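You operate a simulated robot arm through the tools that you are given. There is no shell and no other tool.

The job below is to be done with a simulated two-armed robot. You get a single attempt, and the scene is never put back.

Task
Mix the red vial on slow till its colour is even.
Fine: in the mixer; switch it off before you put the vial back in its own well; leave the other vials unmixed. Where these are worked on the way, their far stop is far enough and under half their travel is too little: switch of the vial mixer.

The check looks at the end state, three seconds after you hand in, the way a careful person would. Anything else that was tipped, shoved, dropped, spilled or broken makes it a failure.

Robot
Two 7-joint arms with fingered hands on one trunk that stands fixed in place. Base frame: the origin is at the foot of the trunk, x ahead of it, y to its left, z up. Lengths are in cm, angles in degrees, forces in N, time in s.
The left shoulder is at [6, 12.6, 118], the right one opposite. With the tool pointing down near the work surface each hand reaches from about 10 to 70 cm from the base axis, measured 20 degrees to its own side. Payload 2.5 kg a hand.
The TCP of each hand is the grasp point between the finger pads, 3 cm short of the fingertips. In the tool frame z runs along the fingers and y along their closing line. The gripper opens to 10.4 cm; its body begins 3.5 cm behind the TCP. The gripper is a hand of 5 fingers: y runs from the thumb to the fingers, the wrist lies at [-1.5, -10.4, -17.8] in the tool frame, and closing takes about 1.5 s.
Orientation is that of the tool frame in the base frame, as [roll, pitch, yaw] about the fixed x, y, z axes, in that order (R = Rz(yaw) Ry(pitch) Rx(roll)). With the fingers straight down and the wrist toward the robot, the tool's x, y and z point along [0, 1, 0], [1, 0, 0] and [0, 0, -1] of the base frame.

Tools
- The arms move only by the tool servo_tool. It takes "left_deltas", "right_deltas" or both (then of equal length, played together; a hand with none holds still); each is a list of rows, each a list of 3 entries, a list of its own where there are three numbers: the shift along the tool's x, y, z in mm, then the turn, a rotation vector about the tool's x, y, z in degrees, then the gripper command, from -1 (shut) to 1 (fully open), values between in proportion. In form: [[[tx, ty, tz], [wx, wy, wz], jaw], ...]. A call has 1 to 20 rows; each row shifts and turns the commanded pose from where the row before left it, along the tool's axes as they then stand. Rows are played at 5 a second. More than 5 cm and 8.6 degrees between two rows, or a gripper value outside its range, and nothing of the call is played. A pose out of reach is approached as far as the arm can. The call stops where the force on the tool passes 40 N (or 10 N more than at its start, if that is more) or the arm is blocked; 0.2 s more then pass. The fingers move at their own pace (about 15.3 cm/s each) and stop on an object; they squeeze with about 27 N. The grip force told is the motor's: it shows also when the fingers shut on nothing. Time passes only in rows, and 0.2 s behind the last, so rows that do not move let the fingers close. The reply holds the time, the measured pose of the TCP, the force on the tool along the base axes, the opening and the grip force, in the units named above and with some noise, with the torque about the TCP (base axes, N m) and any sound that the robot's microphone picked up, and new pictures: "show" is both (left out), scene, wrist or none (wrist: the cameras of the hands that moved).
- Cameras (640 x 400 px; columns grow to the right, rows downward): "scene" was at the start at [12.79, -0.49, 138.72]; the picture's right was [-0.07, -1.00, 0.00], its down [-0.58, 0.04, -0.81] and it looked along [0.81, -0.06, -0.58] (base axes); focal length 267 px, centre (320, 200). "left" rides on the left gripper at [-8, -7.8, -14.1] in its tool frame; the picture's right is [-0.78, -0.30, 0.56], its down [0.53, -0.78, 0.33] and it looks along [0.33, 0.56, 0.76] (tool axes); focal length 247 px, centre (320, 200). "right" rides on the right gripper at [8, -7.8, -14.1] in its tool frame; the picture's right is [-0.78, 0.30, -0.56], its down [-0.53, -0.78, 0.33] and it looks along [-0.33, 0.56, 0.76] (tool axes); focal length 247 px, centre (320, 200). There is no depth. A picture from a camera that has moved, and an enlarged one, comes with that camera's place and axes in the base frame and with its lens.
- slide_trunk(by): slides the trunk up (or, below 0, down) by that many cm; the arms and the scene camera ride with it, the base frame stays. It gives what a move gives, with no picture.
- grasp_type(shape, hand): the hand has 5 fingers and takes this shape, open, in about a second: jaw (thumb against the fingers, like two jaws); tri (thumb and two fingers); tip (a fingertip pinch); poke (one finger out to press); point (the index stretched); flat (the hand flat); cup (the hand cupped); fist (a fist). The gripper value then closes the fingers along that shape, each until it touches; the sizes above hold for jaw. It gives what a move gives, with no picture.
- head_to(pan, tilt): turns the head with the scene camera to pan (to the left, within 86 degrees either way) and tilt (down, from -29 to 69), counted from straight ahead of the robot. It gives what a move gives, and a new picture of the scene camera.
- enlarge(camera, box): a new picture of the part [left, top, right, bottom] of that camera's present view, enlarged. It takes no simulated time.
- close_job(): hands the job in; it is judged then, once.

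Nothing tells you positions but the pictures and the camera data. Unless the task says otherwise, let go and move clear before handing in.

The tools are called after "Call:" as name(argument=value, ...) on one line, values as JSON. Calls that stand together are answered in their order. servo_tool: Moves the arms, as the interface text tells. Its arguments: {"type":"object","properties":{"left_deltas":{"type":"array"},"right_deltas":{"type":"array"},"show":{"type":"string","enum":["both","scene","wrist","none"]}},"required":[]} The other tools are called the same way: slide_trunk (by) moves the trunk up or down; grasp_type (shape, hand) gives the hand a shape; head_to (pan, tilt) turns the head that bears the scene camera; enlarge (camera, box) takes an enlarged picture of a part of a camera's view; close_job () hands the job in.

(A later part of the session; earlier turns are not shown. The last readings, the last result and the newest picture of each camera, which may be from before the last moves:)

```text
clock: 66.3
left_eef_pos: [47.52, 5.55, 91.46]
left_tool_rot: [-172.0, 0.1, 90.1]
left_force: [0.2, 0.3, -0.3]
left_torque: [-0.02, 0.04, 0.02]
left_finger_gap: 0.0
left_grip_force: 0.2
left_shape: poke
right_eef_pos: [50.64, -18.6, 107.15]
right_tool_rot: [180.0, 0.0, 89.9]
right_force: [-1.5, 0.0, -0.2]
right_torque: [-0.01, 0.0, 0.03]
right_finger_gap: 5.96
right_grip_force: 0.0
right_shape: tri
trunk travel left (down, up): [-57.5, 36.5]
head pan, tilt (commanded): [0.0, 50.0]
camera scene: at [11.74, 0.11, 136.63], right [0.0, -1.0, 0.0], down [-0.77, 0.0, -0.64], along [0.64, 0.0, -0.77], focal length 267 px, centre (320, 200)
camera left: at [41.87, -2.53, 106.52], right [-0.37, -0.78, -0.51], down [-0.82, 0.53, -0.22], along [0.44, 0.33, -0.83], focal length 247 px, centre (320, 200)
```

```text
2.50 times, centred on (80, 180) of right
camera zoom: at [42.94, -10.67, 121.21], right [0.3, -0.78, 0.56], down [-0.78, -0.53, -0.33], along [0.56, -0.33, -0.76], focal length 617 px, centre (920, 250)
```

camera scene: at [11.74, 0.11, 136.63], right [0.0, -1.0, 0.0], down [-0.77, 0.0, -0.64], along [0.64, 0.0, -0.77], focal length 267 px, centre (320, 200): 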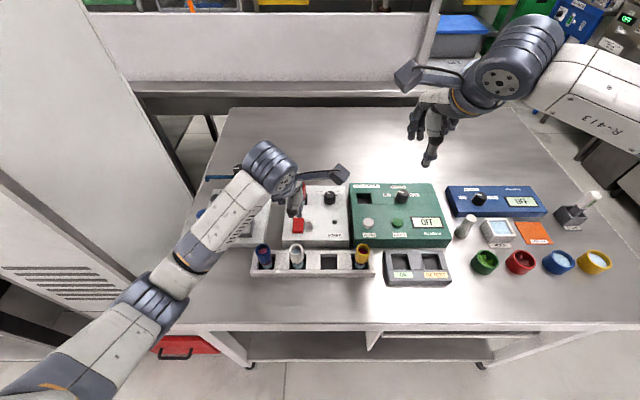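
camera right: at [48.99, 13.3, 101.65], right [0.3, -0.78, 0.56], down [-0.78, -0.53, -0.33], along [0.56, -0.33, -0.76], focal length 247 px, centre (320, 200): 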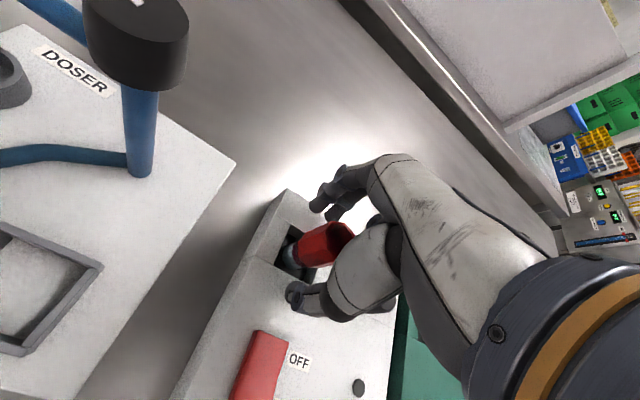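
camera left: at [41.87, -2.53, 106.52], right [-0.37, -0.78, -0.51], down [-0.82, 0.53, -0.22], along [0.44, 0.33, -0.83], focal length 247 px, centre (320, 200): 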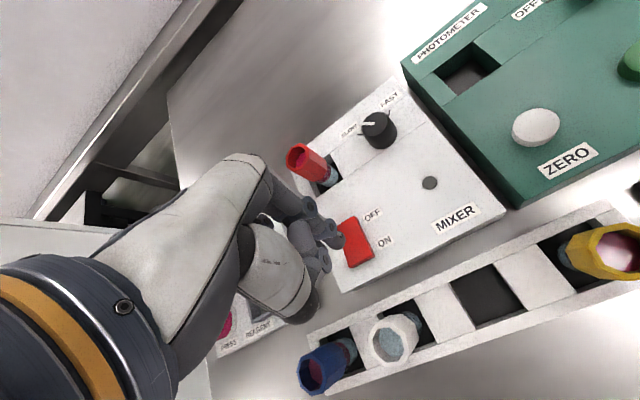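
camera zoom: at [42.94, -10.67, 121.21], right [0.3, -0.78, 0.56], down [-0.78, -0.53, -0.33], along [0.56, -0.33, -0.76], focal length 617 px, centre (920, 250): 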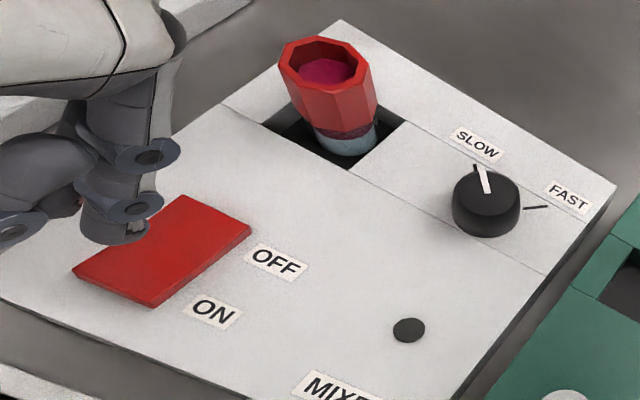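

The index tip projects onto the ON end of the rocker, well clear of the vials. Lowering 3.5 cm, then I'll check.

Call:
servo_tool(left_deltas=[[[-1, 1.7, 12], [0, 0, 0], 1], [[0, 1.7, 12], [0, 0, 0], 1], [[0, 1.4, 10], [0, 0, 0], 1], [[0, 0, 0], [0, 0, 0], 1]], show="none")

Call:
enlarge(camera="scene", box=[265, 190, 345, 270])

Call:
enlarge(camera="left", box=[240, 140, 440, 340])

Call:
enlarge(camera="right", box=[0, 120, 120, 240])

```text
clock: 67.3
left_eef_pos: [47.6, 5.48, 87.96]
left_tool_rot: [-172.0, 0.0, 90.1]
left_force: [-0.2, -0.3, 0.4]
left_torque: [0.01, 0.0, -0.01]
left_finger_gap: 0.0
left_grip_force: 0.1
left_shape: poke
right_eef_pos: [50.67, -18.53, 107.14]
right_tool_rot: [-180.0, 0.0, 90.0]
right_force: [-0.3, 0.7, 0.5]
right_torque: [0.0, 0.0, -0.03]
right_finger_gap: 5.95
right_grip_force: 0.1
right_shape: tri
trunk travel left (down, up): [-57.5, 36.5]
head pan, tilt (commanded): [0.0, 50.0]
```

```text
5.00 times, centred on (305, 230) of scene
camera zoom: at [11.74, 0.11, 136.63], right [0.0, -1.0, 0.0], down [-0.77, 0.0, -0.64], along [0.64, 0.0, -0.77], focal length 1334 px, centre (395, 50)
```

zoom: 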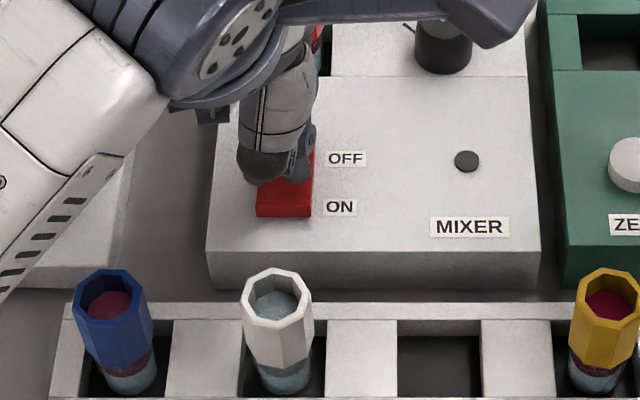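

```text
2.00 times, centred on (340, 240) of left
camera zoom: at [41.87, -2.6, 103.04], right [-0.37, -0.78, -0.51], down [-0.82, 0.53, -0.22], along [0.44, 0.33, -0.83], focal length 494 px, centre (280, 120)
```

zoom: 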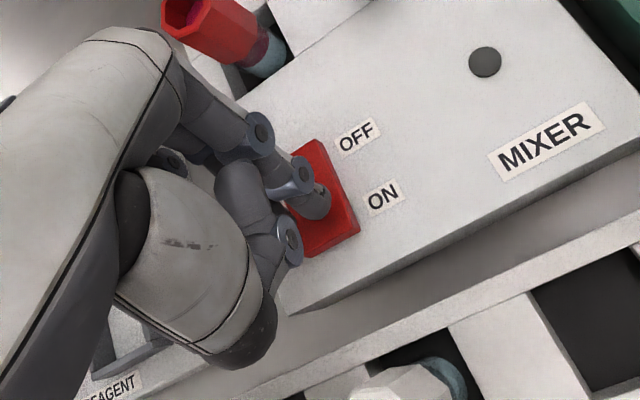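

```text
3.33 times, centred on (60, 180) of right
camera zoom: at [42.94, -10.67, 121.21], right [0.3, -0.78, 0.56], down [-0.78, -0.53, -0.33], along [0.56, -0.33, -0.76], focal length 823 px, centre (1187, 267)
```

zoom: 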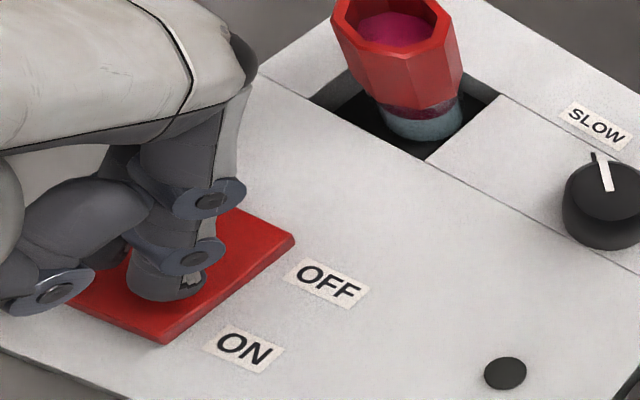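

Both tips are over the ON half and the white vial is well clear. Now pressing down in small steps, watching force and sound.

Call:
servo_tool(left_deltas=[[[1, 0.8, 6], [0, 0, 0], 1], [[0, 0.6, 4], [0, 0, 0], 1], [[0, 0, 0], [0, 0, 0], 1]], show="none")

Call:
servo_tool(left_deltas=[[[0, 0.4, 3], [0, 0, 0], 1], [[0, 0, 0], [0, 0, 0], 1]], show="none")

Call:
enlarge(camera="right", box=[0, 120, 120, 240])

```text
clock: 68.1
left_eef_pos: [47.62, 5.42, 87.17]
left_tool_rot: [-172.5, 0.2, 90.0]
left_force: [2.6, -0.6, 15.7]
left_torque: [-0.03, -0.06, 0.0]
left_finger_gap: 0.0
left_grip_force: 0.1
left_shape: poke
right_eef_pos: [50.65, -18.55, 107.28]
right_tool_rot: [180.0, 0.0, 90.0]
right_force: [-1.1, -0.1, -0.4]
right_torque: [-0.01, 0.01, 0.0]
right_finger_gap: 5.94
right_grip_force: 0.0
right_shape: tri
trunk travel left (down, up): [-57.5, 36.5]
head pan, tilt (commanded): [0.0, 50.0]
```

```text
clock: 68.7
left_eef_pos: [47.75, 5.35, 86.92]
left_tool_rot: [-172.6, 0.3, 89.9]
left_force: [5.2, -0.8, 25.3]
left_torque: [-0.04, 0.1, 0.03]
left_finger_gap: 0.01
left_grip_force: 0.1
left_shape: poke
right_eef_pos: [50.59, -18.66, 107.34]
right_tool_rot: [179.9, 0.0, 90.0]
right_force: [-0.1, -0.3, 0.5]
right_torque: [0.0, -0.02, 0.02]
right_finger_gap: 5.95
right_grip_force: 0.0
right_shape: tri
trunk travel left (down, up): [-57.5, 36.5]
head pan, tilt (commanded): [0.0, 50.0]
```

```text
3.33 times, centred on (60, 180) of right
camera zoom: at [42.8, -10.7, 121.28], right [0.3, -0.78, 0.56], down [-0.78, -0.53, -0.33], along [0.56, -0.33, -0.76], focal length 823 px, centre (1187, 267)
```

zoom: 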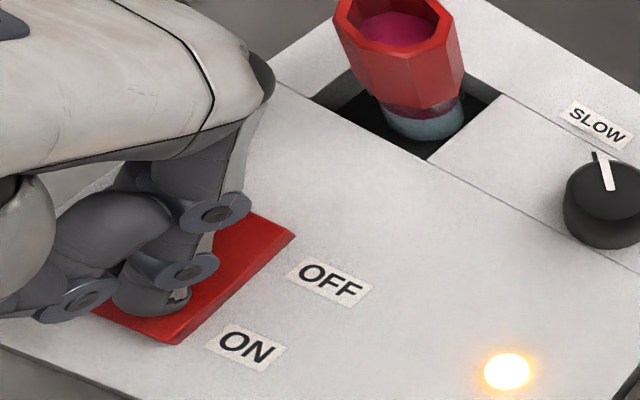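

The lamp lit up – the mixer is on. I'll back the finger off and look at the rocker and the vial.

Call:
servo_tool(left_deltas=[[[0, -0.4, -3], [0, 0, 0], 1], [[0, -1.4, -10], [0, 0, 0], 1], [[0, -2.8, -20], [0, 0, 0], 1], [[0, -4.2, -30], [0, 0, 0], 1]], show="scene")

Call:
enlarge(camera="right", box=[0, 80, 140, 240])

Call:
enlarge(camera="left", box=[240, 120, 440, 320])

```text
clock: 69.7
left_eef_pos: [47.53, 5.54, 92.88]
left_tool_rot: [-171.8, 0.0, 90.0]
left_force: [0.9, 1.1, 0.3]
left_torque: [-0.05, -0.01, -0.01]
left_finger_gap: 0.0
left_grip_force: 0.1
left_shape: poke
right_eef_pos: [50.66, -18.61, 107.17]
right_tool_rot: [-180.0, 0.0, 90.0]
right_force: [0.0, 0.2, 0.1]
right_torque: [-0.04, -0.02, -0.01]
right_finger_gap: 5.97
right_grip_force: 0.0
right_shape: tri
trunk travel left (down, up): [-57.5, 36.5]
head pan, tilt (commanded): [0.0, 50.0]
camera scene: at [11.73, 0.1, 136.62], right [0.0, -1.0, 0.0], down [-0.77, 0.0, -0.64], along [0.64, 0.0, -0.77], focal length 267 px, centre (320, 200)
```

scene: 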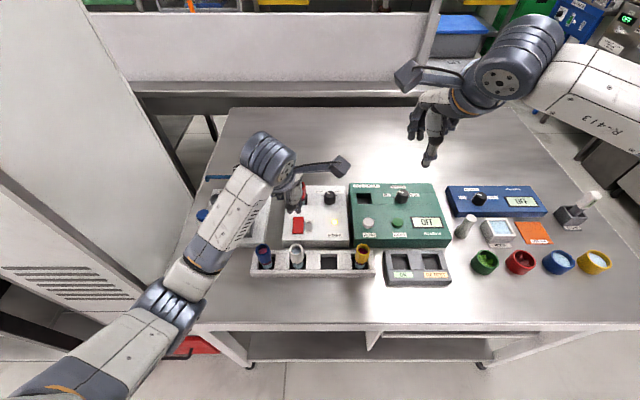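

```text
2.50 times, centred on (70, 160) of right
camera zoom: at [42.93, -10.68, 121.2], right [0.3, -0.78, 0.56], down [-0.78, -0.53, -0.33], along [0.56, -0.33, -0.76], focal length 617 px, centre (945, 300)
```

zoom: 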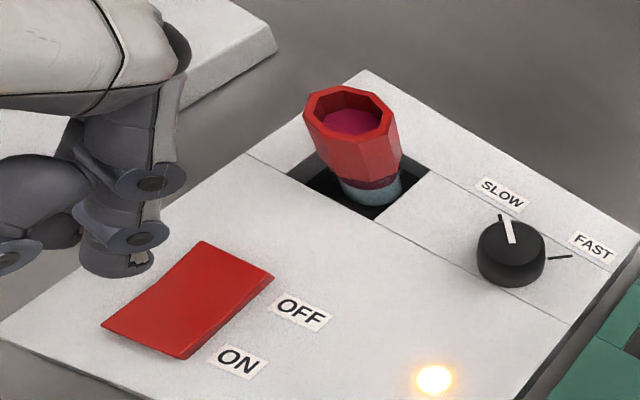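

```text
2.00 times, centred on (340, 220) of left
camera zoom: at [41.94, -2.48, 108.03], right [-0.37, -0.78, -0.51], down [-0.82, 0.53, -0.22], along [0.44, 0.33, -0.83], focal length 494 px, centre (280, 160)
```

zoom: 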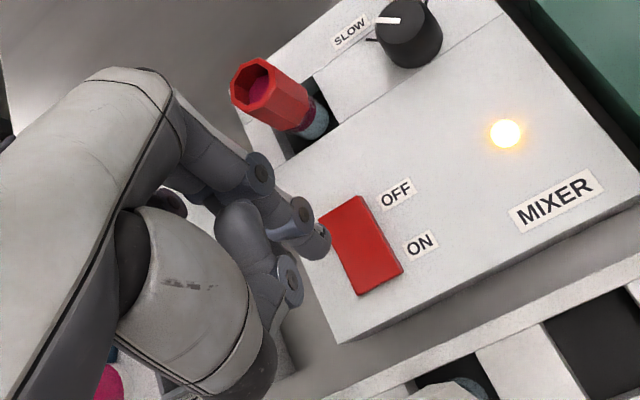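

The mixer is running: lamp on, rocker down at ON. I'll wait a few seconds and watch the vial's colour.

Call:
servo_tool(left_deltas=[[[0, -4, -30], [0, 0, 0], 1], [[0, 0, 0], [0, 0, 0], 1], [[0, 0, 0], [0, 0, 0], 1], [[0, 0, 0], [0, 0, 0], 1], [[0, 0, 0], [0, 0, 0], 1], [[0, 0, 0], [0, 0, 0], 1], [[0, 0, 0], [0, 0, 0], 1], [[0, 0, 0], [0, 0, 0], 1], [[0, 0, 0], [0, 0, 0], 1], [[0, 0, 0], [0, 0, 0], 1]], show="none")

Call:
enlarge(camera="right", box=[50, 80, 130, 160])

Call:
enlarge(camera="scene", box=[280, 160, 340, 220])

```text
clock: 71.9
left_eef_pos: [47.56, 5.65, 96.11]
left_tool_rot: [-172.0, 0.0, 90.0]
left_force: [0.3, 0.1, -1.0]
left_torque: [-0.03, -0.02, -0.01]
left_finger_gap: 0.0
left_grip_force: 0.0
left_shape: poke
right_eef_pos: [50.82, -18.58, 107.16]
right_tool_rot: [-179.9, 0.0, 90.0]
right_force: [-0.8, -0.6, 0.8]
right_torque: [-0.02, 0.01, 0.03]
right_finger_gap: 5.93
right_grip_force: 0.0
right_shape: tri
trunk travel left (down, up): [-57.5, 36.5]
head pan, tilt (commanded): [0.0, 50.0]
```

```text
5.00 times, centred on (90, 120) of right
camera zoom: at [42.94, -10.67, 121.21], right [0.3, -0.78, 0.56], down [-0.78, -0.53, -0.33], along [0.56, -0.33, -0.76], focal length 1235 px, centre (1470, 600)
```

zoom: 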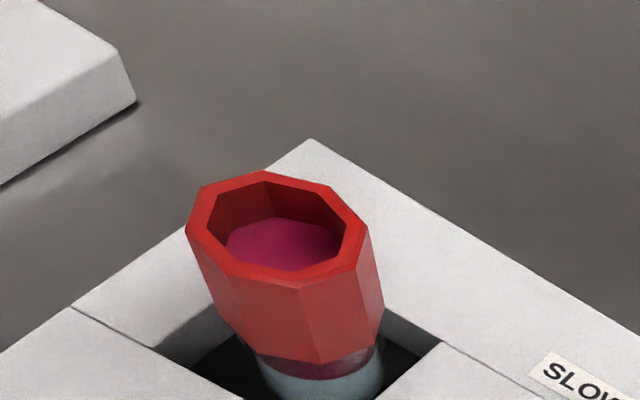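

```text
6.67 times, centred on (310, 190) of scene
camera zoom: at [11.74, 0.11, 136.63], right [0.0, -1.0, 0.0], down [-0.77, 0.0, -0.64], along [0.64, 0.0, -0.77], focal length 1778 px, centre (387, 267)
```

zoom: 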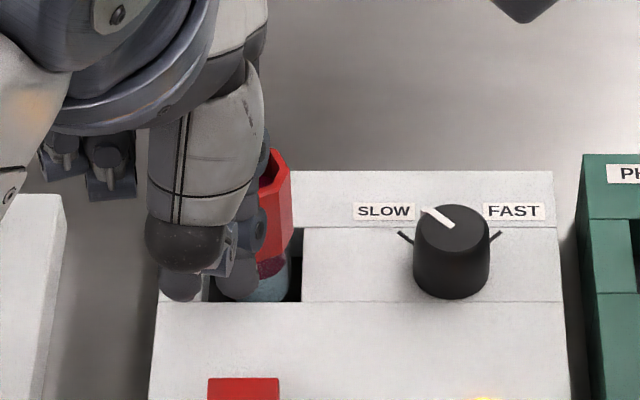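

Mixing proceeds; the band under the collar still shows two layers. Waiting longer.

Call:
servo_tool(left_deltas=[[[0, 0, 0], [0, 0, 0], 1], [[0, 0, 0], [0, 0, 0], 1], [[0, 0, 0], [0, 0, 0], 1], [[0, 0, 0], [0, 0, 0], 1], [[0, 0, 0], [0, 0, 0], 1], [[0, 0, 0], [0, 0, 0], 1], [[0, 0, 0], [0, 0, 0], 1], [[0, 0, 0], [0, 0, 0], 1], [[0, 0, 0], [0, 0, 0], 1], [[0, 0, 0], [0, 0, 0], 1], [[0, 0, 0], [0, 0, 0], 1], [[0, 0, 0], [0, 0, 0], 1], [[0, 0, 0], [0, 0, 0], 1], [[0, 0, 0], [0, 0, 0], 1], [[0, 0, 0], [0, 0, 0], 1], [[0, 0, 0], [0, 0, 0], 1], [[0, 0, 0], [0, 0, 0], 1], [[0, 0, 0], [0, 0, 0], 1], [[0, 0, 0], [0, 0, 0], 1], [[0, 0, 0], [0, 0, 0], 1]], show="none")

Call:
enlarge(camera="right", box=[60, 100, 120, 160])

Call:
enlarge(camera="left", box=[280, 120, 360, 200])

```text
clock: 76.1
left_eef_pos: [47.55, 5.57, 96.02]
left_tool_rot: [-172.0, 0.0, 90.1]
left_force: [-0.3, 0.0, -1.2]
left_torque: [-0.02, 0.04, 0.02]
left_finger_gap: 0.0
left_grip_force: 0.0
left_shape: poke
right_eef_pos: [50.56, -18.66, 107.13]
right_tool_rot: [179.9, 0.1, 90.0]
right_force: [0.3, 0.6, 0.0]
right_torque: [0.01, -0.01, -0.01]
right_finger_gap: 5.95
right_grip_force: 0.1
right_shape: tri
trunk travel left (down, up): [-57.5, 36.5]
head pan, tilt (commanded): [0.0, 50.0]
```

```text
6.67 times, centred on (90, 130) of right
camera zoom: at [42.94, -10.67, 121.21], right [0.3, -0.78, 0.56], down [-0.78, -0.53, -0.33], along [0.56, -0.33, -0.76], focal length 1646 px, centre (1853, 667)
```

zoom: 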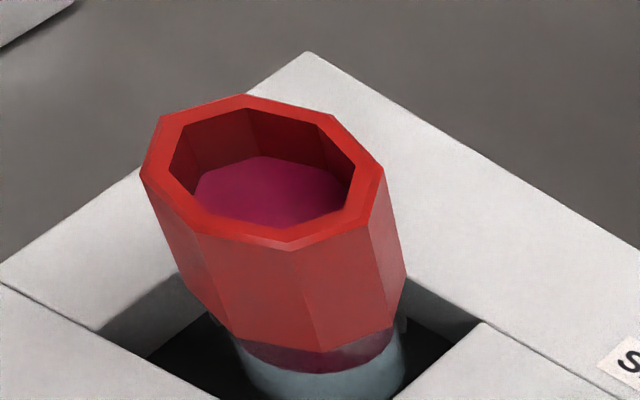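

```text
5.00 times, centred on (320, 160) of left
camera zoom: at [41.9, -2.5, 111.13], right [-0.37, -0.78, -0.51], down [-0.82, 0.53, -0.22], along [0.44, 0.33, -0.83], focal length 1235 px, centre (320, 400)
```

zoom: 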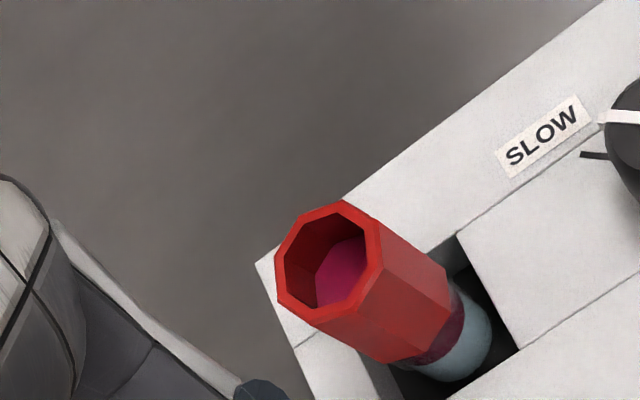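

Still layered after ~7 s. Waiting another ~8 s.

Call:
servo_tool(left_deltas=[[[0, 0, 0], [0, 0, 0], 1], [[0, 0, 0], [0, 0, 0], 1], [[0, 0, 0], [0, 0, 0], 1], [[0, 0, 0], [0, 0, 0], 1], [[0, 0, 0], [0, 0, 0], 1], [[0, 0, 0], [0, 0, 0], 1], [[0, 0, 0], [0, 0, 0], 1], [[0, 0, 0], [0, 0, 0], 1], [[0, 0, 0], [0, 0, 0], 1], [[0, 0, 0], [0, 0, 0], 1], [[0, 0, 0], [0, 0, 0], 1], [[0, 0, 0], [0, 0, 0], 1], [[0, 0, 0], [0, 0, 0], 1], [[0, 0, 0], [0, 0, 0], 1], [[0, 0, 0], [0, 0, 0], 1], [[0, 0, 0], [0, 0, 0], 1], [[0, 0, 0], [0, 0, 0], 1], [[0, 0, 0], [0, 0, 0], 1], [[0, 0, 0], [0, 0, 0], 1], [[0, 0, 0], [0, 0, 0], 1]], show="none")

Call:
enlarge(camera="left", box=[280, 120, 360, 200])

Call:
servo_tool(left_deltas=[[[0, 0, 0], [0, 0, 0], 1], [[0, 0, 0], [0, 0, 0], 1], [[0, 0, 0], [0, 0, 0], 1], [[0, 0, 0], [0, 0, 0], 1], [[0, 0, 0], [0, 0, 0], 1], [[0, 0, 0], [0, 0, 0], 1], [[0, 0, 0], [0, 0, 0], 1], [[0, 0, 0], [0, 0, 0], 1], [[0, 0, 0], [0, 0, 0], 1], [[0, 0, 0], [0, 0, 0], 1], [[0, 0, 0], [0, 0, 0], 1], [[0, 0, 0], [0, 0, 0], 1], [[0, 0, 0], [0, 0, 0], 1], [[0, 0, 0], [0, 0, 0], 1], [[0, 0, 0], [0, 0, 0], 1], [[0, 0, 0], [0, 0, 0], 1], [[0, 0, 0], [0, 0, 0], 1], [[0, 0, 0], [0, 0, 0], 1], [[0, 0, 0], [0, 0, 0], 1], [[0, 0, 0], [0, 0, 0], 1]], show="none")

Call:
enlarge(camera="left", box=[280, 120, 360, 200])

Call:
enlarge(camera="right", box=[40, 80, 160, 200])

```text
clock: 80.3
left_eef_pos: [47.72, 5.56, 96.03]
left_tool_rot: [-172.0, 0.1, 90.0]
left_force: [-0.7, 0.1, -0.5]
left_torque: [-0.02, 0.0, -0.03]
left_finger_gap: 0.0
left_grip_force: 0.0
left_shape: poke
right_eef_pos: [50.77, -18.62, 107.16]
right_tool_rot: [180.0, -0.1, 90.0]
right_force: [0.4, 0.0, 0.7]
right_torque: [-0.02, 0.01, -0.02]
right_finger_gap: 5.93
right_grip_force: 0.0
right_shape: tri
trunk travel left (down, up): [-57.5, 36.5]
head pan, tilt (commanded): [0.0, 50.0]
```

```text
5.00 times, centred on (320, 160) of left
camera zoom: at [41.9, -2.5, 111.13], right [-0.37, -0.78, -0.51], down [-0.82, 0.53, -0.22], along [0.44, 0.33, -0.83], focal length 1235 px, centre (320, 400)
```

zoom: 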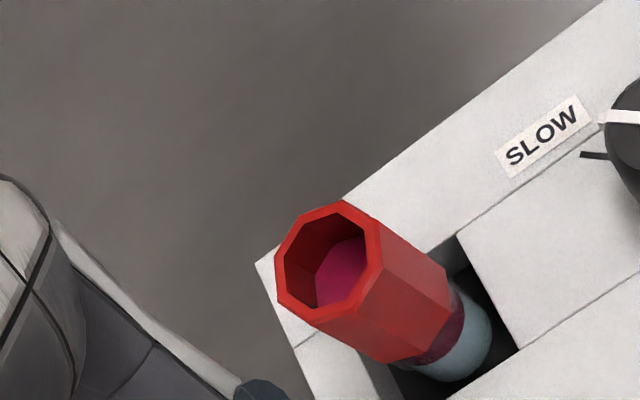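

```text
clock: 84.5
left_eef_pos: [47.68, 5.61, 96.13]
left_tool_rot: [-172.0, 0.1, 89.9]
left_force: [0.4, -0.5, 0.2]
left_torque: [0.0, -0.01, -0.01]
left_finger_gap: 0.01
left_grip_force: 0.0
left_shape: poke
right_eef_pos: [50.83, -18.63, 107.2]
right_tool_rot: [180.0, 0.0, 89.9]
right_force: [0.1, -0.4, 0.9]
right_torque: [0.01, 0.0, -0.01]
right_finger_gap: 5.93
right_grip_force: 0.0
right_shape: tri
trunk travel left (down, up): [-57.5, 36.5]
head pan, tilt (commanded): [0.0, 50.0]
```

```text
5.00 times, centred on (320, 160) of left
camera zoom: at [41.9, -2.5, 111.13], right [-0.37, -0.78, -0.51], down [-0.82, 0.53, -0.22], along [0.44, 0.33, -0.83], focal length 1235 px, centre (320, 400)
```

zoom: 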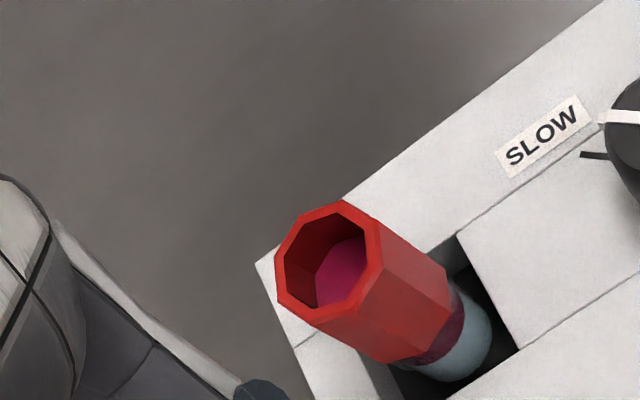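

```text
3.33 times, centred on (100, 140) of right
camera zoom: at [42.94, -10.67, 121.21], right [0.3, -0.78, 0.56], down [-0.78, -0.53, -0.33], along [0.56, -0.33, -0.76], focal length 823 px, centre (1053, 400)
```

zoom: 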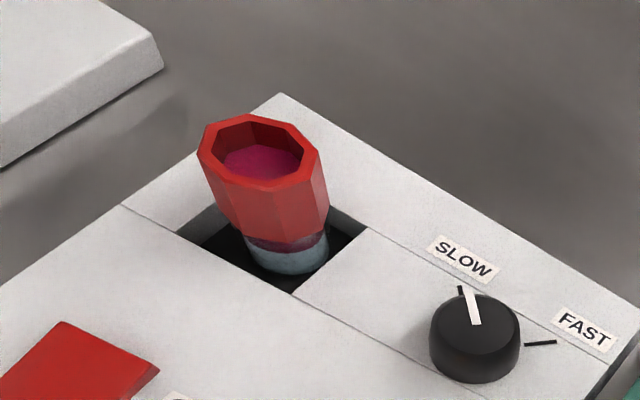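

No visible change yet after ~16 s. Let me check the lamp, rocker and knob state.

Call:
enlarge(camera="right", box=[0, 80, 200, 280])

Call:
enlarge(camera="left", box=[300, 80, 480, 260])

Call:
enlarge(camera="left", box=[380, 80, 440, 140])

```text
2.00 times, centred on (100, 180) of right
camera zoom: at [42.94, -10.67, 121.21], right [0.3, -0.78, 0.56], down [-0.78, -0.53, -0.33], along [0.56, -0.33, -0.76], focal length 494 px, centre (760, 240)
```

zoom: 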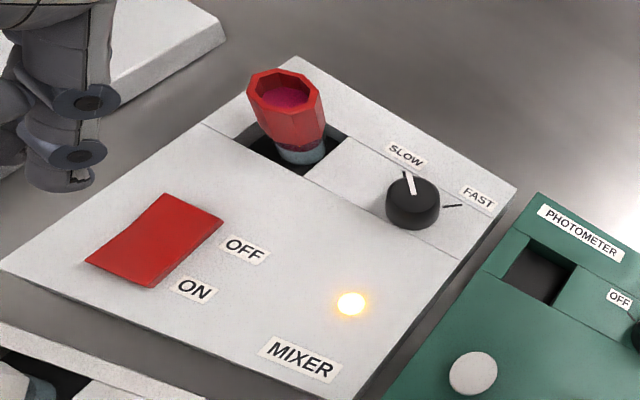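

```text
2.22 times, centred on (390, 170) of left
camera zoom: at [41.9, -2.5, 111.13], right [-0.37, -0.78, -0.51], down [-0.82, 0.53, -0.22], along [0.44, 0.33, -0.83], focal length 549 px, centre (164, 267)
```

zoom: 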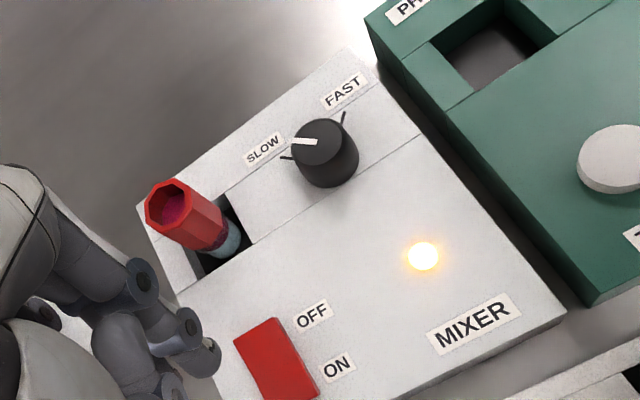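

```text
6.67 times, centred on (410, 110) of left
camera zoom: at [41.9, -2.5, 111.13], right [-0.37, -0.78, -0.51], down [-0.82, 0.53, -0.22], along [0.44, 0.33, -0.83], focal length 1646 px, centre (-280, 800)
```

zoom: 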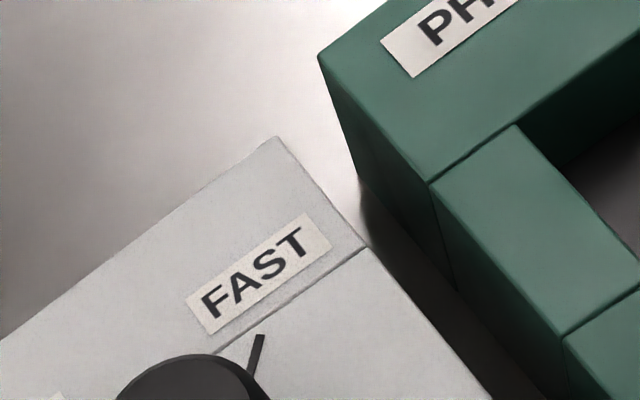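

Lamp on, rocker at ON, knob on SLOW. Slow mixing may take longer; I'll take a sharp reference close-up and keep waiting.

Call:
enlarge(camera="right", box=[70, 110, 110, 150])

Call:
servo_tool(left_deltas=[[[0, 0, 0], [0, 0, 0], 1], [[0, 0, 0], [0, 0, 0], 1], [[0, 0, 0], [0, 0, 0], 1], [[0, 0, 0], [0, 0, 0], 1], [[0, 0, 0], [0, 0, 0], 1], [[0, 0, 0], [0, 0, 0], 1], [[0, 0, 0], [0, 0, 0], 1], [[0, 0, 0], [0, 0, 0], 1], [[0, 0, 0], [0, 0, 0], 1], [[0, 0, 0], [0, 0, 0], 1], [[0, 0, 0], [0, 0, 0], 1], [[0, 0, 0], [0, 0, 0], 1], [[0, 0, 0], [0, 0, 0], 1], [[0, 0, 0], [0, 0, 0], 1], [[0, 0, 0], [0, 0, 0], 1], [[0, 0, 0], [0, 0, 0], 1], [[0, 0, 0], [0, 0, 0], 1], [[0, 0, 0], [0, 0, 0], 1], [[0, 0, 0], [0, 0, 0], 1], [[0, 0, 0], [0, 0, 0], 1]], show="none")

Call:
enlarge(camera="right", box=[70, 110, 110, 150])

Call:
servo_tool(left_deltas=[[[0, 0, 0], [0, 0, 0], 1], [[0, 0, 0], [0, 0, 0], 1], [[0, 0, 0], [0, 0, 0], 1], [[0, 0, 0], [0, 0, 0], 1], [[0, 0, 0], [0, 0, 0], 1], [[0, 0, 0], [0, 0, 0], 1], [[0, 0, 0], [0, 0, 0], 1], [[0, 0, 0], [0, 0, 0], 1], [[0, 0, 0], [0, 0, 0], 1], [[0, 0, 0], [0, 0, 0], 1], [[0, 0, 0], [0, 0, 0], 1], [[0, 0, 0], [0, 0, 0], 1], [[0, 0, 0], [0, 0, 0], 1], [[0, 0, 0], [0, 0, 0], 1], [[0, 0, 0], [0, 0, 0], 1], [[0, 0, 0], [0, 0, 0], 1], [[0, 0, 0], [0, 0, 0], 1], [[0, 0, 0], [0, 0, 0], 1], [[0, 0, 0], [0, 0, 0], 1], [[0, 0, 0], [0, 0, 0], 1]], show="none")

Call:
enlarge(camera="right", box=[70, 110, 110, 150])

```text
10.00 times, centred on (90, 130) of right
camera zoom: at [42.94, -10.67, 121.21], right [0.3, -0.78, 0.56], down [-0.78, -0.53, -0.33], along [0.56, -0.33, -0.76], focal length 2470 px, centre (2620, 900)
```

zoom: 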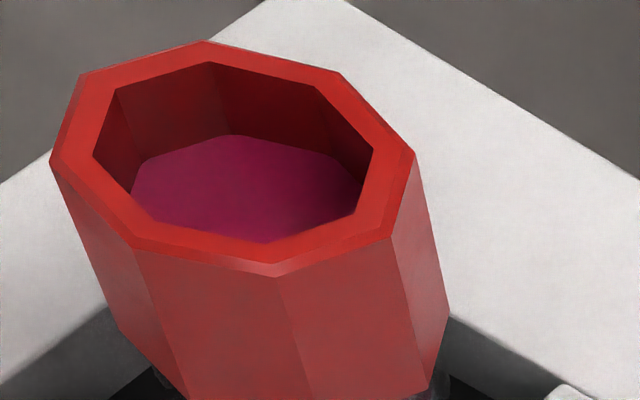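

```text
clock: 88.7
left_eef_pos: [47.58, 5.63, 96.1]
left_tool_rot: [-172.0, -0.1, 90.0]
left_force: [-0.1, -0.2, 0.0]
left_torque: [0.01, 0.03, 0.01]
left_finger_gap: 0.0
left_grip_force: 0.0
left_shape: poke
right_eef_pos: [50.63, -18.61, 107.06]
right_tool_rot: [-179.9, 0.0, 90.0]
right_force: [0.6, -0.9, 0.3]
right_torque: [-0.02, 0.0, 0.0]
right_finger_gap: 5.93
right_grip_force: 0.0
right_shape: tri
trunk travel left (down, up): [-57.5, 36.5]
head pan, tilt (commanded): [0.0, 50.0]
```

```text
10.00 times, centred on (90, 130) of right
camera zoom: at [42.94, -10.67, 121.21], right [0.3, -0.78, 0.56], down [-0.78, -0.53, -0.33], along [0.56, -0.33, -0.76], focal length 2470 px, centre (2620, 900)
```

zoom: 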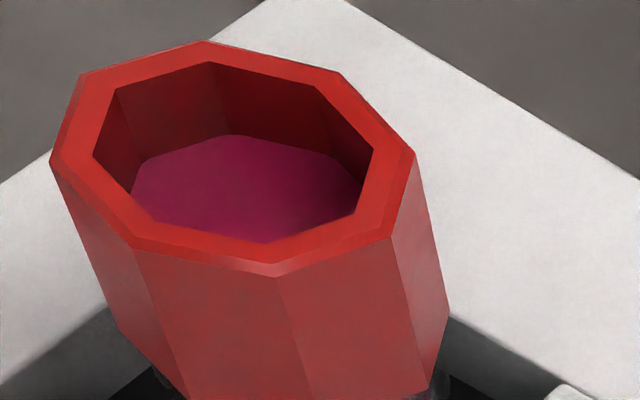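

```text
clock: 92.9
left_eef_pos: [47.4, 5.49, 96.04]
left_tool_rot: [-171.9, 0.1, 90.0]
left_force: [0.7, 0.4, -0.2]
left_torque: [0.0, -0.01, 0.0]
left_finger_gap: 0.01
left_grip_force: 0.1
left_shape: poke
right_eef_pos: [50.76, -18.51, 107.18]
right_tool_rot: [-180.0, 0.0, 90.0]
right_force: [-0.8, 0.3, -0.2]
right_torque: [-0.01, 0.01, -0.01]
right_finger_gap: 5.96
right_grip_force: 0.1
right_shape: tri
trunk travel left (down, up): [-57.5, 36.5]
head pan, tilt (commanded): [0.0, 50.0]
```

```text
10.00 times, centred on (90, 130) of right
camera zoom: at [42.94, -10.67, 121.21], right [0.3, -0.78, 0.56], down [-0.78, -0.53, -0.33], along [0.56, -0.33, -0.76], focal length 2470 px, centre (2620, 900)
```

zoom: 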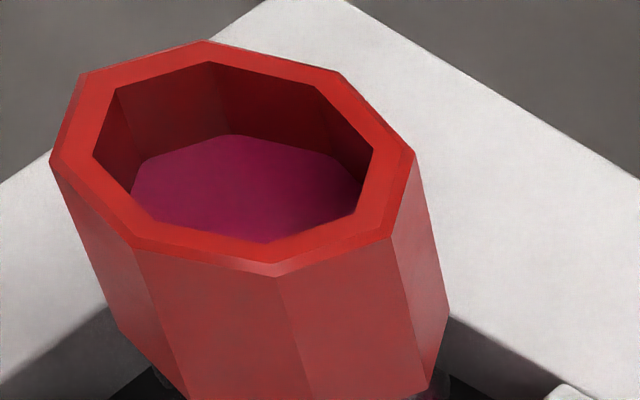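

No clear change in the surface colour. I'll look at the glass part below the collar, where the two layers show.

Call:
enlarge(camera="right", box=[70, 130, 120, 180])

Call:
enlarge(camera="left", box=[310, 150, 360, 200])

Call:
enlarge(camera="scene", box=[290, 170, 330, 210])

```text
8.00 times, centred on (95, 155) of right
camera zoom: at [42.94, -10.67, 121.21], right [0.3, -0.78, 0.56], down [-0.78, -0.53, -0.33], along [0.56, -0.33, -0.76], focal length 1976 px, centre (2120, 560)
```

zoom: 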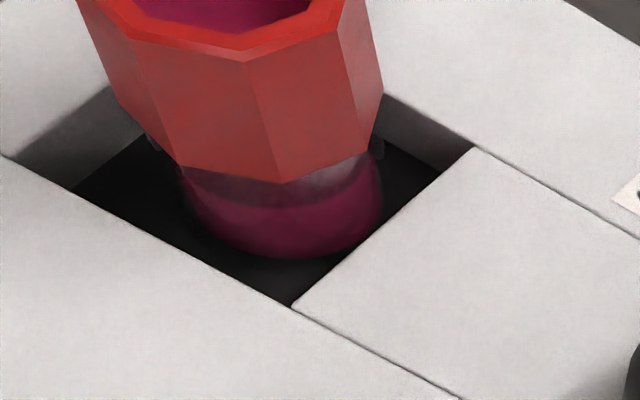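

```text
8.00 times, centred on (335, 175) of left
camera zoom: at [41.9, -2.5, 111.13], right [-0.37, -0.78, -0.51], down [-0.82, 0.53, -0.22], along [0.44, 0.33, -0.83], focal length 1976 px, centre (200, 400)
```

zoom: 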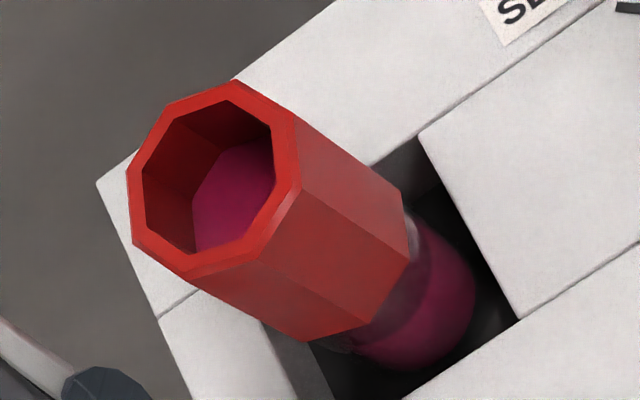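

```text
10.00 times, centred on (310, 190) of scene
camera zoom: at [11.74, 0.11, 136.63], right [0.0, -1.0, 0.0], down [-0.77, 0.0, -0.64], along [0.64, 0.0, -0.77], focal length 2668 px, centre (420, 300)
```

zoom: 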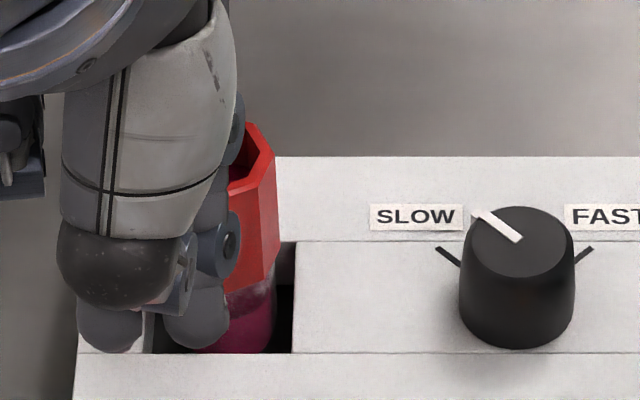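

The glass part has now turned purple throughout below the band – mixing is taking effect. I'll wait 3 s more and look whether it's fully even.

Call:
servo_tool(left_deltas=[[[0, 0, 0], [0, 0, 0], 1], [[0, 0, 0], [0, 0, 0], 1], [[0, 0, 0], [0, 0, 0], 1], [[0, 0, 0], [0, 0, 0], 1], [[0, 0, 0], [0, 0, 0], 1], [[0, 0, 0], [0, 0, 0], 1], [[0, 0, 0], [0, 0, 0], 1], [[0, 0, 0], [0, 0, 0], 1], [[0, 0, 0], [0, 0, 0], 1], [[0, 0, 0], [0, 0, 0], 1], [[0, 0, 0], [0, 0, 0], 1], [[0, 0, 0], [0, 0, 0], 1], [[0, 0, 0], [0, 0, 0], 1], [[0, 0, 0], [0, 0, 0], 1], [[0, 0, 0], [0, 0, 0], 1]], show="none")

Call:
enlarge(camera="right", box=[70, 130, 120, 180])

Call:
enlarge(camera="left", box=[310, 150, 360, 200])

```text
clock: 96.1
left_eef_pos: [47.65, 5.63, 96.11]
left_tool_rot: [-172.1, 0.0, 90.0]
left_force: [0.3, 0.6, 0.1]
left_torque: [0.0, 0.01, -0.01]
left_finger_gap: 0.01
left_grip_force: 0.1
left_shape: poke
right_eef_pos: [50.73, -18.6, 107.11]
right_tool_rot: [180.0, 0.0, 90.0]
right_force: [0.0, -0.4, 0.5]
right_torque: [0.04, 0.02, -0.01]
right_finger_gap: 5.92
right_grip_force: 0.1
right_shape: tri
trunk travel left (down, up): [-57.5, 36.5]
head pan, tilt (commanded): [0.0, 50.0]
```

```text
8.00 times, centred on (95, 155) of right
camera zoom: at [42.94, -10.67, 121.21], right [0.3, -0.78, 0.56], down [-0.78, -0.53, -0.33], along [0.56, -0.33, -0.76], focal length 1976 px, centre (2120, 560)
```

zoom: 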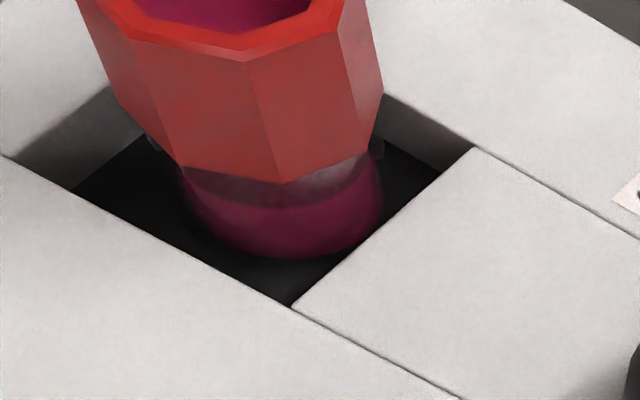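

```text
8.00 times, centred on (335, 175) of left
camera zoom: at [41.9, -2.5, 111.13], right [-0.37, -0.78, -0.51], down [-0.82, 0.53, -0.22], along [0.44, 0.33, -0.83], focal length 1976 px, centre (200, 400)
```

zoom: 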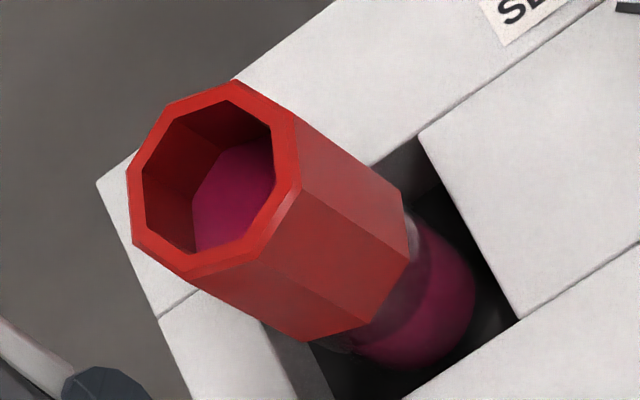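

The colour has been stable for 3 s. One more close look to be sure it's even.

Call:
enlarge(camera="right", box=[78, 140, 104, 166])

Call:
enlarge(camera="left", box=[334, 168, 360, 194])

Call:
enlarge(camera="scene", box=[345, 240, 375, 270])

```text
15.38 times, centred on (91, 153) of right
camera zoom: at [42.94, -10.67, 121.21], right [0.3, -0.78, 0.56], down [-0.78, -0.53, -0.33], along [0.56, -0.33, -0.76], focal length 3800 px, centre (3843, 923)
```

zoom: 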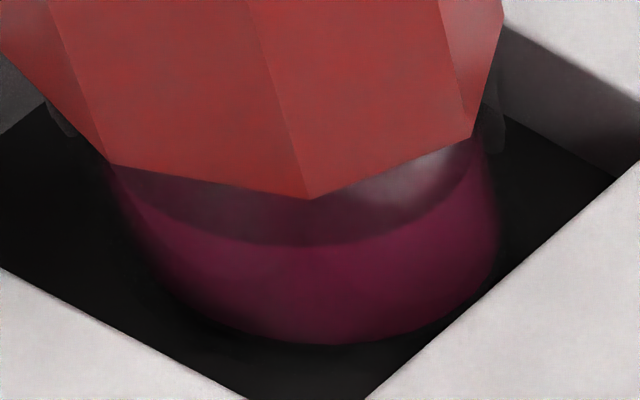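

```text
15.38 times, centred on (347, 181) of left
camera zoom: at [41.9, -2.5, 111.13], right [-0.37, -0.78, -0.51], down [-0.82, 0.53, -0.22], along [0.44, 0.33, -0.83], focal length 3800 px, centre (-95, 492)
```

zoom: 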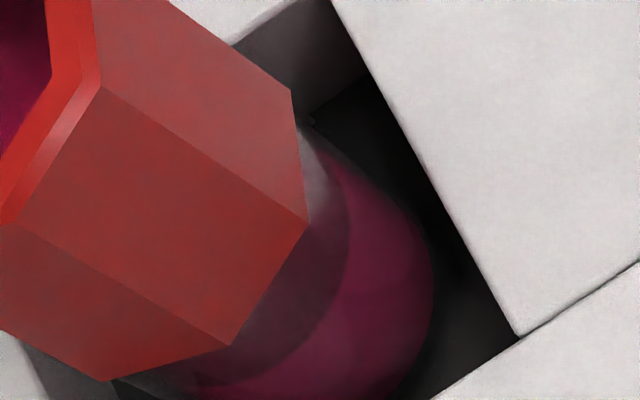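

```text
13.33 times, centred on (360, 255) of scene
camera zoom: at [11.74, 0.11, 136.63], right [0.0, -1.0, 0.0], down [-0.77, 0.0, -0.64], along [0.64, 0.0, -0.77], focal length 3557 px, centre (-213, -533)
```

zoom: 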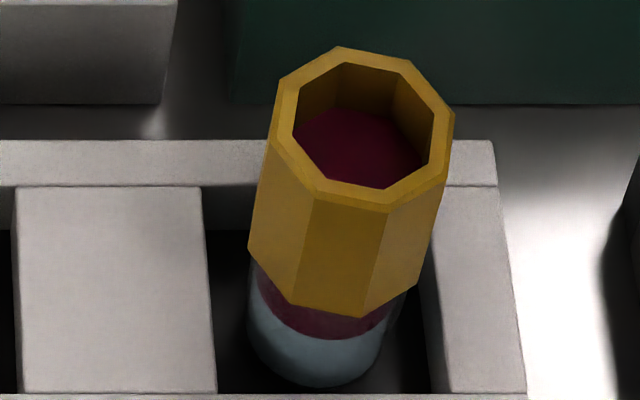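

The vial's liquid is now uniformly purple (the dark strip is just the collar's shadow; compare the unmixed yellow one with blue below). Now I'll straighten the left hand and bring it above the OFF end of the rocker.

Call:
servo_tool(left_deltas=[[[0, 0, 0], [-8, 0, 0], 1], [[-1, 23, 0], [0, 0, 0], 1], [[0, 0, 25], [0, 0, 0], 1], [[0, 0, 25], [0, 0, 0], 1], [[0, 0, 20], [0, 0, 0], 1], [[0, 0, 0], [0, 0, 0], 1]], show="none")

Call:
enlarge(camera="right", box=[0, 80, 140, 220])

Call:
enlarge(camera="left", box=[240, 120, 440, 320])

Call:
enlarge(camera="scene", box=[265, 170, 345, 250])

```text
clock: 97.5
left_eef_pos: [49.87, 5.47, 89.02]
left_tool_rot: [179.9, 0.1, 90.0]
left_force: [-0.5, -0.6, -0.3]
left_torque: [0.01, 0.01, -0.01]
left_finger_gap: 0.0
left_grip_force: 0.1
left_shape: poke
right_eef_pos: [50.77, -18.58, 107.18]
right_tool_rot: [-179.9, -0.1, 90.0]
right_force: [0.2, 0.4, -0.1]
right_torque: [0.01, -0.05, -0.03]
right_finger_gap: 5.93
right_grip_force: 0.0
right_shape: tri
trunk travel left (down, up): [-57.5, 36.5]
head pan, tilt (commanded): [0.0, 50.0]
```

```text
2.86 times, centred on (70, 150) of right
camera zoom: at [42.94, -10.67, 121.21], right [0.3, -0.78, 0.56], down [-0.78, -0.53, -0.33], along [0.56, -0.33, -0.76], focal length 706 px, centre (1034, 343)
```

zoom: 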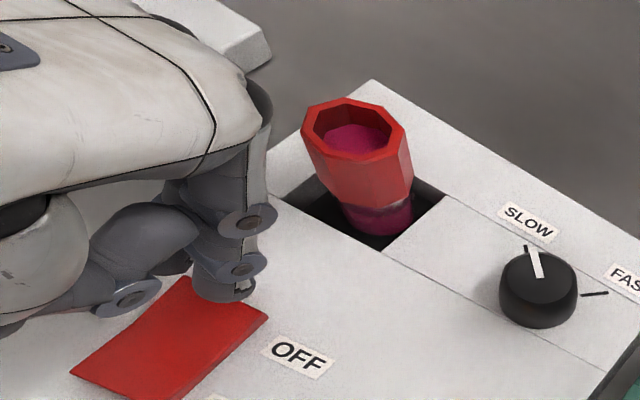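

```text
2.00 times, centred on (340, 220) of left
camera zoom: at [42.24, -2.62, 103.16], right [-0.3, -0.78, -0.56], down [-0.78, 0.53, -0.33], along [0.56, 0.33, -0.76], focal length 494 px, centre (280, 160)
```

zoom: 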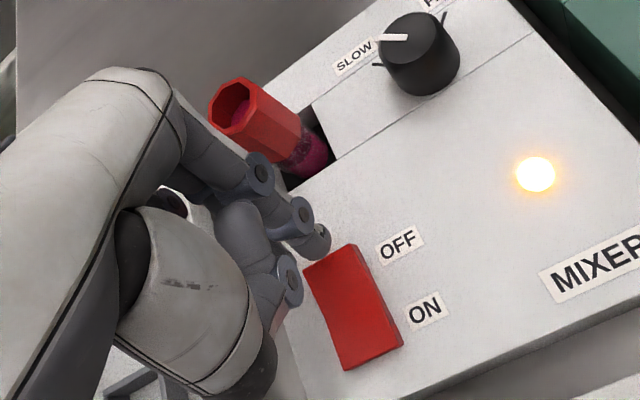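

```text
5.00 times, centred on (305, 210) of scene
camera zoom: at [11.74, 0.11, 136.63], right [0.0, -1.0, 0.0], down [-0.77, 0.0, -0.64], along [0.64, 0.0, -0.77], focal length 1334 px, centre (395, 150)
```

zoom: 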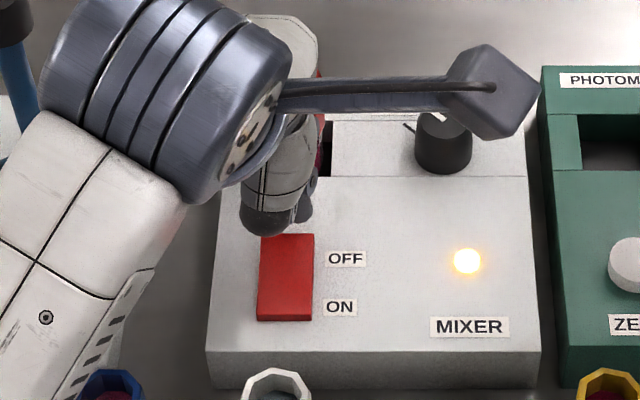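

The index is over the OFF half and clear of the vial. Pressing down in small steps.

Call:
servo_tool(left_deltas=[[[1, 1, 8], [0, 0, 0], 1], [[0, 0, 6], [0, 0, 0], 1], [[0, 0, 4], [0, 0, 0], 1], [[0, 0, 0], [0, 0, 0], 1]], show="none")

Call:
enlarge(camera="right", box=[0, 100, 180, 260])

```text
clock: 98.5
left_eef_pos: [50.04, 5.42, 87.32]
left_tool_rot: [-179.9, 0.0, 90.1]
left_force: [0.2, 0.0, 1.3]
left_torque: [0.03, -0.04, -0.03]
left_finger_gap: 0.0
left_grip_force: 0.1
left_shape: poke
right_eef_pos: [50.71, -18.61, 107.14]
right_tool_rot: [-179.9, -0.1, 90.0]
right_force: [0.4, 0.7, 0.4]
right_torque: [0.01, -0.01, 0.02]
right_finger_gap: 5.94
right_grip_force: 0.0
right_shape: tri
trunk travel left (down, up): [-57.5, 36.5]
head pan, tilt (commanded): [0.0, 50.0]
```

```text
2.50 times, centred on (90, 180) of right
camera zoom: at [42.93, -10.67, 121.21], right [0.3, -0.78, 0.56], down [-0.78, -0.53, -0.33], along [0.56, -0.33, -0.76], focal length 617 px, centre (895, 250)
```

zoom: 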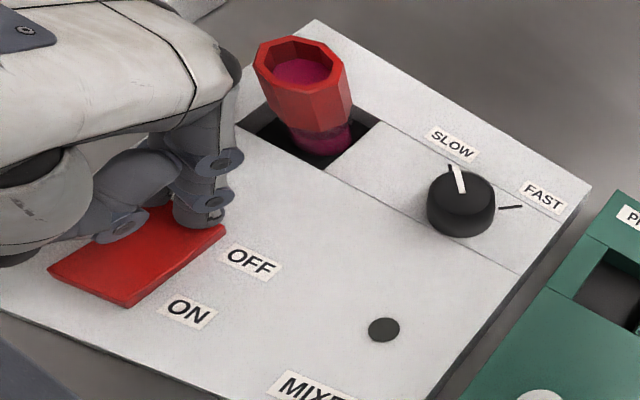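

The lamp went out with a light touch. I'll press a little more so the rocker reaches its far stop.

Call:
servo_tool(left_deltas=[[[0, 0, 3], [0, 0, 0], 1], [[0, 0, 0], [0, 0, 0], 1]], show="none")

Call:
servo_tool(left_deltas=[[[0, 0, 2], [0, 0, 0], 1], [[0, 0, 0], [0, 0, 0], 1]], show="none")

Call:
enlarge(camera="right", box=[0, 100, 180, 260])

```text
clock: 99.1
left_eef_pos: [50.04, 5.38, 87.04]
left_tool_rot: [179.7, 0.0, 90.0]
left_force: [4.1, -0.4, 9.5]
left_torque: [0.1, -0.08, -0.05]
left_finger_gap: 0.02
left_grip_force: 0.1
left_shape: poke
right_eef_pos: [50.57, -18.73, 107.27]
right_tool_rot: [-180.0, 0.0, 89.9]
right_force: [0.1, 0.7, 0.3]
right_torque: [0.01, 0.04, 0.0]
right_finger_gap: 5.95
right_grip_force: 0.1
right_shape: tri
trunk travel left (down, up): [-57.5, 36.5]
head pan, tilt (commanded): [0.0, 50.0]
```

```text
clock: 99.7
left_eef_pos: [50.09, 5.42, 87.07]
left_tool_rot: [179.5, 0.2, 90.1]
left_force: [7.7, 0.4, 15.8]
left_torque: [0.14, -0.17, -0.06]
left_finger_gap: 0.0
left_grip_force: 0.0
left_shape: poke
right_eef_pos: [50.75, -18.67, 107.18]
right_tool_rot: [179.9, 0.0, 90.0]
right_force: [0.5, 0.1, 0.2]
right_torque: [-0.01, -0.02, -0.01]
right_finger_gap: 5.94
right_grip_force: 0.0
right_shape: tri
trunk travel left (down, up): [-57.5, 36.5]
head pan, tilt (commanded): [0.0, 50.0]
```

```text
2.50 times, centred on (90, 180) of right
camera zoom: at [42.88, -10.69, 121.25], right [0.3, -0.78, 0.56], down [-0.78, -0.53, -0.33], along [0.56, -0.33, -0.76], focal length 617 px, centre (895, 250)
```

zoom: 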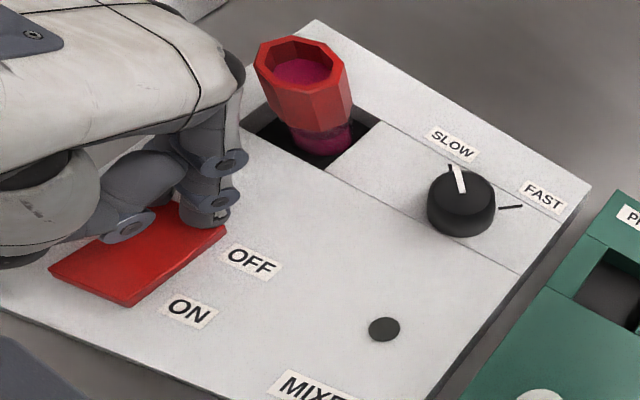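

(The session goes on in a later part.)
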